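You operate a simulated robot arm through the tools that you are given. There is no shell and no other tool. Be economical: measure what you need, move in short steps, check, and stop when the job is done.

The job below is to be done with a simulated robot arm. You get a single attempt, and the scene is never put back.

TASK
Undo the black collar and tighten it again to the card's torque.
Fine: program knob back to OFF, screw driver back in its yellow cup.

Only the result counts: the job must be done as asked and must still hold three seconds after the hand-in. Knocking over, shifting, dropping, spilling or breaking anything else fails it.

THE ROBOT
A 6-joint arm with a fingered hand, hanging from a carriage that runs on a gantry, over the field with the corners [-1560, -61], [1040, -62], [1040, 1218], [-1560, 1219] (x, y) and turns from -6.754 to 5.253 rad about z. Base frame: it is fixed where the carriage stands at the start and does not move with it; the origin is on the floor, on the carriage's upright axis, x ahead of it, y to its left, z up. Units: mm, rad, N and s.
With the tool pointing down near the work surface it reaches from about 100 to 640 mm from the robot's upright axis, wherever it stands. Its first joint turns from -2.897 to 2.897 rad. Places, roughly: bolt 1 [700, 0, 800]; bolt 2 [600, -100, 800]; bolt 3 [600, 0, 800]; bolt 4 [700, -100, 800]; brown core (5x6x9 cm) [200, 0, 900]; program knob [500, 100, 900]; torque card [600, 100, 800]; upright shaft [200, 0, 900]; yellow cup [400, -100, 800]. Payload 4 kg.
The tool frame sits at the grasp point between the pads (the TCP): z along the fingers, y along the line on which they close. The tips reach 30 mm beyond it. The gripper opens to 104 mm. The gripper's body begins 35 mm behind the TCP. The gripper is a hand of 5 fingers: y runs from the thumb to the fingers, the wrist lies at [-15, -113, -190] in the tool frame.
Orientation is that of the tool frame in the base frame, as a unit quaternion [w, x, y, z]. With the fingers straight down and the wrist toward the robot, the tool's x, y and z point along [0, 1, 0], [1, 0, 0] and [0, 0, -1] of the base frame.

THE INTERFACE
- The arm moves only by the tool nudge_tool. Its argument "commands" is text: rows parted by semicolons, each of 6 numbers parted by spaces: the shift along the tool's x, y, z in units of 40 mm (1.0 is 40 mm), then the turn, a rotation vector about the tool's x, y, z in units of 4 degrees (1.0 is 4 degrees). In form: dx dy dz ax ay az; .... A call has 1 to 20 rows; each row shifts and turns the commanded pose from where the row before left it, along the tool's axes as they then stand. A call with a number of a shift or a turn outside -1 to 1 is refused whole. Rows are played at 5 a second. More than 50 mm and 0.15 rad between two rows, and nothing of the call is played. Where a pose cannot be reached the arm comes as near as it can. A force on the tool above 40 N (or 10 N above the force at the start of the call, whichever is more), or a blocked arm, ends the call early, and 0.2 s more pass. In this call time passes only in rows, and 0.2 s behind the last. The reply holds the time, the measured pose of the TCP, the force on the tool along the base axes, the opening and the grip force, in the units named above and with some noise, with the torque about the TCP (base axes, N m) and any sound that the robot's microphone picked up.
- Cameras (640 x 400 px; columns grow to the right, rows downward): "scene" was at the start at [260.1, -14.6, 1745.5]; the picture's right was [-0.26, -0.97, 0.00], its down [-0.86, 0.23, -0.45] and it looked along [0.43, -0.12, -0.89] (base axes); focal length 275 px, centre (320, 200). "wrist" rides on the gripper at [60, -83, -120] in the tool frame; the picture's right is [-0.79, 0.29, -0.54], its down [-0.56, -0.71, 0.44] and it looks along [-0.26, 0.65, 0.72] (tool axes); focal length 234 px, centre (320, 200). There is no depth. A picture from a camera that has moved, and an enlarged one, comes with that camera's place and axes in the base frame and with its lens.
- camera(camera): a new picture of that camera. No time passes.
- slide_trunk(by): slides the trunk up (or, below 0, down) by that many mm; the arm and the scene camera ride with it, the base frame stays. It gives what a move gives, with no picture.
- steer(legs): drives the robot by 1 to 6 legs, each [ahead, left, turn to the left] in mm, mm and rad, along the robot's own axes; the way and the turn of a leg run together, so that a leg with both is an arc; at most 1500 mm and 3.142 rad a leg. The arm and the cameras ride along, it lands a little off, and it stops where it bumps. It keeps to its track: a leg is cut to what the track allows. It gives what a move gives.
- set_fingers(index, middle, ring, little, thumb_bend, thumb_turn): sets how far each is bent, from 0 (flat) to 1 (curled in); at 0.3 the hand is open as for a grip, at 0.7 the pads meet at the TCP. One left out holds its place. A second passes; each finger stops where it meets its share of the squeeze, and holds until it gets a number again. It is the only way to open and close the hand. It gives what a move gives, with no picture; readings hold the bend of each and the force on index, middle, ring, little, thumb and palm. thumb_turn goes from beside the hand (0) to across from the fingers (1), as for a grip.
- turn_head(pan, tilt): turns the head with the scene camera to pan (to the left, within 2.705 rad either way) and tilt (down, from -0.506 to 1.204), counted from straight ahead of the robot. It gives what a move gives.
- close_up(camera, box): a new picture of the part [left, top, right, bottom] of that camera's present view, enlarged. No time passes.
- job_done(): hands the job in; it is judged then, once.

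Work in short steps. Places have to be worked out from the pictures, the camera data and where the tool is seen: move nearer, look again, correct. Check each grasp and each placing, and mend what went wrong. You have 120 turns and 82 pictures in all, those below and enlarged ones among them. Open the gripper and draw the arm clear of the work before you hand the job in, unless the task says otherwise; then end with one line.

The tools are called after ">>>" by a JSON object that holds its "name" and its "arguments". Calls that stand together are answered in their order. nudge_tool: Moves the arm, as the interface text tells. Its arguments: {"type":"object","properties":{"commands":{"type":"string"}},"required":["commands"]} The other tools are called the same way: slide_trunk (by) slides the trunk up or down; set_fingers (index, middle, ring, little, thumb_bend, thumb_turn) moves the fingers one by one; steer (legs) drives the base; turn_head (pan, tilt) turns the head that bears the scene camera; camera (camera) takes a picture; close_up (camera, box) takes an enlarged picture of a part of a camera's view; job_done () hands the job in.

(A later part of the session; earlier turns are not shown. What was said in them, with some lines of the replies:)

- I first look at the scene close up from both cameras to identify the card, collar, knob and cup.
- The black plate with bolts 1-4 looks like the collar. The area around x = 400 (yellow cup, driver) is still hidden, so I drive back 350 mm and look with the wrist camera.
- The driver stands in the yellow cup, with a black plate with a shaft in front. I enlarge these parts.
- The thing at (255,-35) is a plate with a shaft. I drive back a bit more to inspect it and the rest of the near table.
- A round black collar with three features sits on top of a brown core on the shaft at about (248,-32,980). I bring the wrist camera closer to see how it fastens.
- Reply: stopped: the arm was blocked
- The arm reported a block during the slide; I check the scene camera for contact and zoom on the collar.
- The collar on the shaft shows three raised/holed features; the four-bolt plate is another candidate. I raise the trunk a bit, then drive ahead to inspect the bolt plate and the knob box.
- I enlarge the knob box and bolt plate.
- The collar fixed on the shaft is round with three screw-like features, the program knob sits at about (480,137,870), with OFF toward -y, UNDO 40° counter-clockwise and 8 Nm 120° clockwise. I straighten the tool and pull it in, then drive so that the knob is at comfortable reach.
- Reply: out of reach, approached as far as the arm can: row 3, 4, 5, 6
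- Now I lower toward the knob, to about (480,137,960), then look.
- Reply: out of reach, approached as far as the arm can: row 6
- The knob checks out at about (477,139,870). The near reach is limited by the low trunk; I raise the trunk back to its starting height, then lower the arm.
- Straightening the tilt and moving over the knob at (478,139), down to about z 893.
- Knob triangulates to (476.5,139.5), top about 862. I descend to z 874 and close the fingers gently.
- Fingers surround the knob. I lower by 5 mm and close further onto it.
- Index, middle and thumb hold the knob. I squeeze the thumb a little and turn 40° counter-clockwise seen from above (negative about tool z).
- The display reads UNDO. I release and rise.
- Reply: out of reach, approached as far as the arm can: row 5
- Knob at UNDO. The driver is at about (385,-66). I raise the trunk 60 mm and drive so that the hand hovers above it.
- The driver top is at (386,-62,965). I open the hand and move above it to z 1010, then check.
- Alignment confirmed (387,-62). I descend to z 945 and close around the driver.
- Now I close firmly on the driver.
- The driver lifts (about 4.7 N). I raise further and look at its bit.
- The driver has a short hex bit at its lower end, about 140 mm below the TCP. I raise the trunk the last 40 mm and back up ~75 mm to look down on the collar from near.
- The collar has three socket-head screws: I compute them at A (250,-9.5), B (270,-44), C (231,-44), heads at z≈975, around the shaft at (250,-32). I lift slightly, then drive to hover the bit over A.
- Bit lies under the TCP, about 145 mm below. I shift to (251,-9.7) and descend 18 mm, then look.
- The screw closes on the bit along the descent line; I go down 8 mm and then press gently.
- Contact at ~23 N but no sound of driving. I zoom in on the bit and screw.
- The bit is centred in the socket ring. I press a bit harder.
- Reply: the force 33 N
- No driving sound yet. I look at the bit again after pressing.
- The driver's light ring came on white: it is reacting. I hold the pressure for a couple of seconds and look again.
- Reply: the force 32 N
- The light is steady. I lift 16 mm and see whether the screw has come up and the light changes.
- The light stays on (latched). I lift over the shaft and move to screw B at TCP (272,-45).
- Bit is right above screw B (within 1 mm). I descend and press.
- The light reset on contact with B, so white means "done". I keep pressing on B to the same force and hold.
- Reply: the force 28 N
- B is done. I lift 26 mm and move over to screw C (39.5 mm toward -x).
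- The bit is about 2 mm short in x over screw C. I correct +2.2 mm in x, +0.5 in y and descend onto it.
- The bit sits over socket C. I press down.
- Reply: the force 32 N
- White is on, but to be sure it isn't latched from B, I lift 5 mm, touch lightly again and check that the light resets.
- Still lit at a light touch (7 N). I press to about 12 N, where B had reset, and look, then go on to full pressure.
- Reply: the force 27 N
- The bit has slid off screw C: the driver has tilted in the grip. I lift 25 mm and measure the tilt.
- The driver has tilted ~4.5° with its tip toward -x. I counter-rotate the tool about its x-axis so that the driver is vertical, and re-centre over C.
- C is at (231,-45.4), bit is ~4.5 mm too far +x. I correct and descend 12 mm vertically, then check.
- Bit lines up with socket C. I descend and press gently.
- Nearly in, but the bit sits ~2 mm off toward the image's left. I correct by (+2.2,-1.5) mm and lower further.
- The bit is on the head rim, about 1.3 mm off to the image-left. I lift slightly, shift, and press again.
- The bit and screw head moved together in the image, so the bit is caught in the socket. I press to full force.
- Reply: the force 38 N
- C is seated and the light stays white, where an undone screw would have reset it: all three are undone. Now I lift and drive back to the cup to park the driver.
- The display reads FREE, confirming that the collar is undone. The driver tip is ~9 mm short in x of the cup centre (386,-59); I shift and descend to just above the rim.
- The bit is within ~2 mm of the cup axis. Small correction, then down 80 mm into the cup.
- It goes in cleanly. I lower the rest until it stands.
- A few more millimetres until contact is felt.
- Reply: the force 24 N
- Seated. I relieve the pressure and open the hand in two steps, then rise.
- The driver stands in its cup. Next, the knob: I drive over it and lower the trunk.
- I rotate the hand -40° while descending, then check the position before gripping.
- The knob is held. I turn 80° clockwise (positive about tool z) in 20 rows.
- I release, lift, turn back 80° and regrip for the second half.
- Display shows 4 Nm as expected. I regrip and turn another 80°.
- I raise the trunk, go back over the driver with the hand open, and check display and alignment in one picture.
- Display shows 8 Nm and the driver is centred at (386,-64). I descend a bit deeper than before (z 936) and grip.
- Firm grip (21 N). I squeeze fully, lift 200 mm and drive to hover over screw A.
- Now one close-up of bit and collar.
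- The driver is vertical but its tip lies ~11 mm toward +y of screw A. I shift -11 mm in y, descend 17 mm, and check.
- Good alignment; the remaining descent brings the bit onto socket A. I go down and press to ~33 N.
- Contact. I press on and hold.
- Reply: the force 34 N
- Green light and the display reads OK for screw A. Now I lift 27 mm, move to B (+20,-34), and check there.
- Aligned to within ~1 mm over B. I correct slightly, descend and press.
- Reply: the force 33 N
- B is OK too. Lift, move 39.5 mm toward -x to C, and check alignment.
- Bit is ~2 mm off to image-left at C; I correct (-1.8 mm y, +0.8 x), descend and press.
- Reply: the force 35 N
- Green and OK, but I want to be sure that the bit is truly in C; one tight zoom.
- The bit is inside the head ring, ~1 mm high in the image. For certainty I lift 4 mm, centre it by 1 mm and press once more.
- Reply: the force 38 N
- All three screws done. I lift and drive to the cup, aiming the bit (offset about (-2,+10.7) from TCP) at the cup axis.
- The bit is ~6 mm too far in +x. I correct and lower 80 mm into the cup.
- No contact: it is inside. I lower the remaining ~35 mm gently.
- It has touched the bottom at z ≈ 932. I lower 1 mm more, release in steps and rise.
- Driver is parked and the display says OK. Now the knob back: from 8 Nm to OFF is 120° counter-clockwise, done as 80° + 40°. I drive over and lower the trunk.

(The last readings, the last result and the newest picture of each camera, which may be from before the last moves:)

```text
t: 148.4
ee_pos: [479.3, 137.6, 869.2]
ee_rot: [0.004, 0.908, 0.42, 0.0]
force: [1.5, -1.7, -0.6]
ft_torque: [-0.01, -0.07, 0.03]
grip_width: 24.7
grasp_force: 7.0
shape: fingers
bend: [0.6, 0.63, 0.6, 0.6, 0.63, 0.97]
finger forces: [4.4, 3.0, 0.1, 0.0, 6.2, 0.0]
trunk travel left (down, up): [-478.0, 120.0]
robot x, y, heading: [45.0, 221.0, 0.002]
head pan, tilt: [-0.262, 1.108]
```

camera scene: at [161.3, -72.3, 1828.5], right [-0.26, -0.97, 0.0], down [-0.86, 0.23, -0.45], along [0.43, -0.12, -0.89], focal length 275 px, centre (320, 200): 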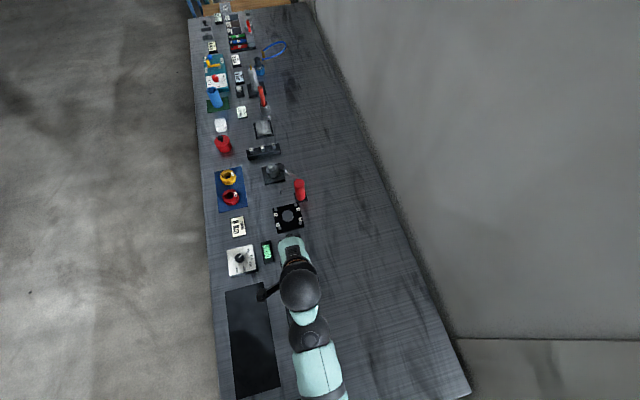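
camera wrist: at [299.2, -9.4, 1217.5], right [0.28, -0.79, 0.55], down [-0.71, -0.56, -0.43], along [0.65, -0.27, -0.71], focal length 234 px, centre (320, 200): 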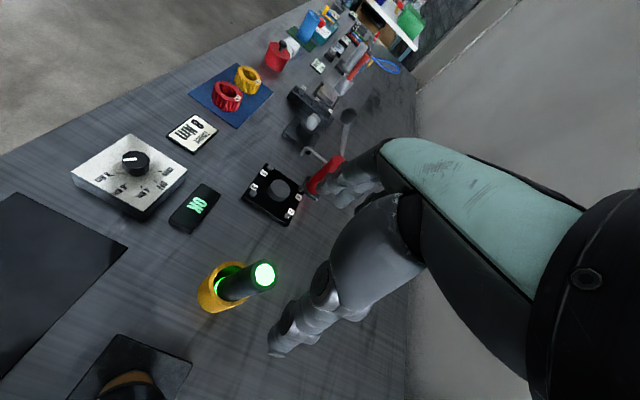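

Knob is held; I turn 80° counter-clockwise, then release, lift, turn back +40° and lower again.

>>> {"name": "nudge_tool", "arguments": {"commands": "0 0 0 0 0 -1; 0 0 0 0 0 -1; 0 0 0 0 0 -1; 0 0 0 0 0 -1; 0 0 0 0 0 -1; 0 0 0 0 0 -1; 0 0 0 0 0 -1; 0 0 0 0 0 -1; 0 0 0 0 0 -1; 0 0 0 0 0 -1; 0 0 0 0 0 -1; 0 0 0 0 0 -1; 0 0 0 0 0 -1; 0 0 0 0 0 -1; 0 0 0 0 0 -1; 0 0 0 0 0 -1; 0 0 0 0 0 -1; 0 0 0 0 0 -1; 0 0 0 0 0 -1; 0 0 0 0 0 -1"}}

>>> {"name": "set_fingers", "arguments": {"index": 0.45, "middle": 0.45, "ring": 0.45, "little": 0.45, "thumb_bend": 0.45}}

>>> {"name": "nudge_tool", "arguments": {"commands": "0 0 -0.5 0 0 0; 0 0 -0.3 0 0 1; 0 0 0 0 0 1; 0 0 0 0 0 1; 0 0 0 0 0 1; 0 0 0 0 0 1; 0 0 0 0 0 1; 0 0 0 0 0 1; 0 0 0 0 0 1; 0 0 0 0 0 1; 0 0 0 0 0 1; 0 0 0 0 0 0"}}

```text
t: 152.6
ee_pos: [479.9, 138.3, 869.7]
ee_rot: [0.004, 0.426, 0.905, -0.002]
force: [4.5, -0.6, -1.0]
ft_torque: [0.0, -0.15, -0.03]
grip_width: 24.9
grasp_force: 7.6
shape: fingers
bend: [0.6, 0.63, 0.6, 0.6, 0.63, 0.97]
finger forces: [5.0, 4.8, 0.0, 0.0, 5.7, 0.1]
trunk travel left (down, up): [-478.0, 120.0]
robot x, y, heading: [42.9, 223.1, -0.001]
head pan, tilt: [-0.262, 1.108]
```

```text
t: 153.6
ee_pos: [479.0, 138.5, 868.8]
ee_rot: [0.003, 0.424, 0.905, -0.002]
force: [-1.7, -0.6, 3.8]
ft_torque: [0.05, -0.08, 0.01]
grip_width: 64.7
grasp_force: 1.7
shape: fingers
bend: [0.45, 0.46, 0.45, 0.45, 0.45, 0.97]
finger forces: [0.0, 3.2, 0.1, 0.1, 0.1, 0.1]
trunk travel left (down, up): [-478.0, 120.0]
robot x, y, heading: [40.8, 222.0, 0.003]
head pan, tilt: [-0.262, 1.108]
```

```text
t: 156.2
ee_pos: [480.1, 138.5, 901.4]
ee_rot: [0.003, 0.709, 0.705, -0.001]
force: [0.8, -0.7, -0.1]
ft_torque: [-0.01, 0.01, 0.01]
grip_width: 64.6
grasp_force: 0.1
shape: fingers
bend: [0.45, 0.45, 0.45, 0.45, 0.45, 0.97]
finger forces: [0.0, 0.0, 0.1, 0.0, 0.0, 0.1]
trunk travel left (down, up): [-478.0, 120.0]
robot x, y, heading: [39.9, 217.7, 0.0]
head pan, tilt: [-0.262, 1.108]
```

Second grip: lower, close, turn another 40°.

>>> {"name": "nudge_tool", "arguments": {"commands": "0.01 -0.03 0.4 0 0 0; 0 0 0.37 0 0 0"}}

>>> {"name": "set_fingers", "arguments": {"index": 0.66, "middle": 0.66, "ring": 0.6, "little": 0.6, "thumb_bend": 0.7}}

>>> {"name": "nudge_tool", "arguments": {"commands": "0 0 0 0 0 -1; 0 0 0 0 0 -1; 0 0 0 0 0 -1; 0 0 0 0 0 -1; 0 0 0 0 0 -1; 0 0 0 0 0 -1; 0 0 0 0 0 -1; 0 0 0 0 0 -1; 0 0 0 0 0 -1; 0 0 0 0 0 -1"}}

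>>> {"name": "set_fingers", "arguments": {"index": 0.45, "middle": 0.45, "ring": 0.45, "little": 0.45, "thumb_bend": 0.45}}

>>> {"name": "nudge_tool", "arguments": {"commands": "0 0 -0.5 0 0 0; 0 0 -0.5 0 0 0; 0 0 -0.5 0 0 1; 0 0 -0.5 0 0 1; 0 0 -0.5 0 0 1; 0 0 -0.5 0 0 1; 0 0 -0.5 0 0 1; 0 0 -0.5 0 0 1; 0 0 0 0 0 1; 0 0 0 0 0 1; 0 0 0 0 0 1; 0 0 0 0 0 1"}}

>>> {"name": "camera", "arguments": {"camera": "wrist"}}

```text
t: 156.8
ee_pos: [477.9, 137.6, 870.7]
ee_rot: [0.003, 0.71, 0.704, -0.002]
force: [0.4, 0.3, -0.5]
ft_torque: [-0.02, 0.01, -0.03]
grip_width: 64.4
grasp_force: 0.0
shape: fingers
bend: [0.45, 0.45, 0.45, 0.45, 0.45, 0.97]
finger forces: [0.0, 0.0, 0.0, 0.1, 0.0, 0.1]
trunk travel left (down, up): [-478.0, 120.0]
robot x, y, heading: [41.2, 220.7, -0.0]
head pan, tilt: [-0.262, 1.108]
```

```text
t: 157.8
ee_pos: [479.2, 137.1, 871.2]
ee_rot: [0.004, 0.709, 0.705, -0.002]
force: [2.4, -0.4, -2.1]
ft_torque: [0.01, -0.11, 0.01]
grip_width: 24.8
grasp_force: 7.5
shape: fingers
bend: [0.6, 0.62, 0.6, 0.6, 0.63, 0.97]
finger forces: [5.1, 3.9, 0.0, 0.0, 5.6, 0.0]
trunk travel left (down, up): [-478.0, 120.0]
robot x, y, heading: [44.9, 218.6, 0.001]
head pan, tilt: [-0.262, 1.108]
```

```text
t: 160.0
ee_pos: [478.7, 136.3, 870.1]
ee_rot: [0.004, 0.425, 0.905, -0.003]
force: [6.4, -0.9, -0.9]
ft_torque: [-0.06, -0.18, -0.03]
grip_width: 24.2
grasp_force: 8.0
shape: fingers
bend: [0.6, 0.62, 0.6, 0.6, 0.63, 0.97]
finger forces: [4.3, 6.3, 0.1, 0.0, 5.3, 0.1]
trunk travel left (down, up): [-478.0, 120.0]
robot x, y, heading: [43.4, 222.3, 0.002]
head pan, tilt: [-0.262, 1.108]
```

```text
t: 161.0
ee_pos: [478.0, 139.2, 870.8]
ee_rot: [0.003, 0.426, 0.905, -0.002]
force: [0.3, 1.0, -0.6]
ft_torque: [-0.02, 0.01, 0.02]
grip_width: 65.0
grasp_force: 0.1
shape: fingers
bend: [0.45, 0.45, 0.45, 0.45, 0.45, 0.97]
finger forces: [0.0, 0.0, 0.0, 0.0, 0.0, 0.1]
trunk travel left (down, up): [-478.0, 120.0]
robot x, y, heading: [41.3, 217.5, 0.001]
head pan, tilt: [-0.262, 1.108]
```

```text
t: 163.6
ee_pos: [477.5, 139.8, 1030.0]
ee_rot: [0.003, 0.71, 0.705, -0.001]
force: [1.0, -0.2, 0.3]
ft_torque: [0.0, 0.01, 0.0]
grip_width: 64.8
grasp_force: 0.2
shape: fingers
bend: [0.45, 0.45, 0.45, 0.45, 0.45, 0.97]
finger forces: [0.0, 0.0, 0.1, 0.1, 0.0, 0.1]
trunk travel left (down, up): [-478.0, 120.0]
robot x, y, heading: [42.0, 222.0, 0.003]
head pan, tilt: [-0.262, 1.108]
```

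```text
1 pictures are left
camera wrist: at [393.9, 200.9, 1149.7], right [0.28, -0.79, 0.55], down [-0.71, -0.56, -0.43], along [0.65, -0.27, -0.71], focal length 234 px, centre (320, 200)
```

wrist: 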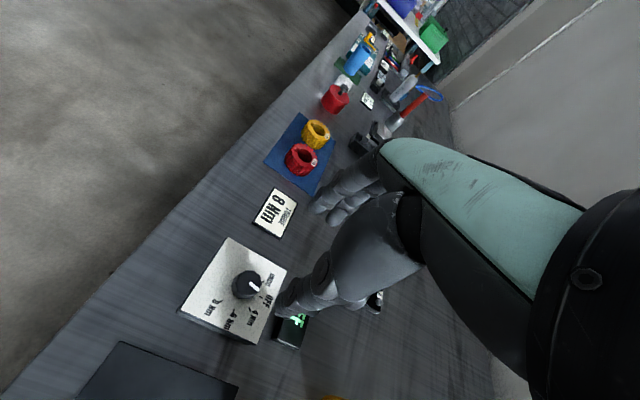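

The pointer looks to be at OFF. I open the hand, withdraw to the clear spot over the cup area (high), and use the last picture to verify the whole.

>>> {"name": "set_fingers", "arguments": {"index": 0.3, "middle": 0.3, "ring": 0.3, "little": 0.3, "thumb_bend": 0.3}}

>>> {"name": "slide_trunk", "arguments": {"by": 118}}

>>> {"name": "steer", "arguments": {"legs": [[-110, -180, 0]]}}

>>> {"name": "close_up", "arguments": {"camera": "wrist", "box": [60, 130, 300, 320]}}

```text
t: 164.6
ee_pos: [477.7, 140.5, 1030.1]
ee_rot: [0.004, 0.71, 0.704, -0.001]
force: [0.4, 0.4, 0.6]
ft_torque: [0.01, 0.05, 0.03]
grip_width: 102.9
grasp_force: 0.0
shape: fingers
bend: [0.3, 0.3, 0.3, 0.3, 0.3, 0.97]
finger forces: [0.0, 0.1, 0.0, 0.1, 0.0, 0.0]
trunk travel left (down, up): [-478.0, 120.0]
robot x, y, heading: [39.8, 220.6, 0.002]
head pan, tilt: [-0.262, 1.108]
```

```text
t: 166.1
ee_pos: [476.8, 139.6, 1149.3]
ee_rot: [0.004, 0.71, 0.705, -0.001]
force: [-0.4, 0.3, 0.1]
ft_torque: [0.01, 0.0, -0.04]
grip_width: 103.0
grasp_force: 0.1
shape: fingers
bend: [0.3, 0.3, 0.3, 0.3, 0.3, 0.97]
finger forces: [0.0, 0.1, 0.0, 0.0, 0.0, 0.1]
trunk travel left (down, up): [-596.0, 2.0]
robot x, y, heading: [43.2, 216.9, -0.0]
head pan, tilt: [-0.262, 1.108]
```

```text
t: 167.7
ee_pos: [368.3, -38.8, 1148.7]
ee_rot: [0.004, 0.71, 0.705, -0.001]
force: [-0.4, 1.1, 0.1]
ft_torque: [-0.02, -0.04, -0.01]
grip_width: 103.0
grasp_force: 0.1
shape: fingers
bend: [0.3, 0.3, 0.3, 0.3, 0.3, 0.97]
finger forces: [0.0, 0.0, 0.0, 0.0, 0.0, 0.0]
trunk travel left (down, up): [-596.0, 2.0]
robot x, y, heading: [-62.4, 42.0, 0.0]
head pan, tilt: [-0.262, 1.108]
```

```text
2.11 times, centred on (180, 225) of wrist
camera zoom: at [283.7, 21.9, 1267.5], right [0.28, -0.79, 0.55], down [-0.71, -0.56, -0.43], along [0.65, -0.27, -0.71], focal length 493 px, centre (615, 147)
```

zoom: 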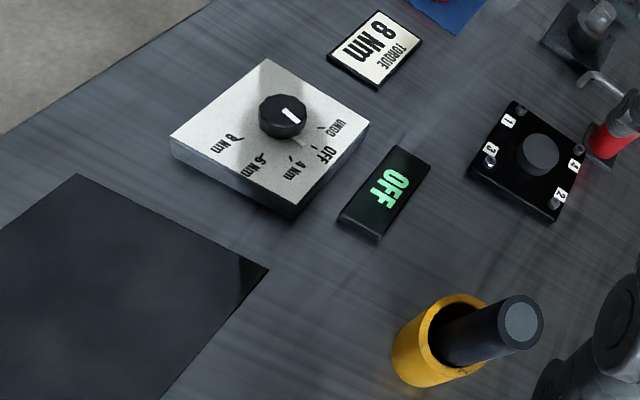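

The display reads OFF, the knob is at OFF, and the driver stands in the yellow cup with the hand open and clear. I hand in.

>>> {"name": "job_done", "arguments": {}}

```text
The job is handed in.
```

I undid the three screws of the black collar on the shaft (display read FREE) and tightened them again on the 8 Nm program (display read OK). The program knob is back at OFF, and the driver stands in its yellow cup.
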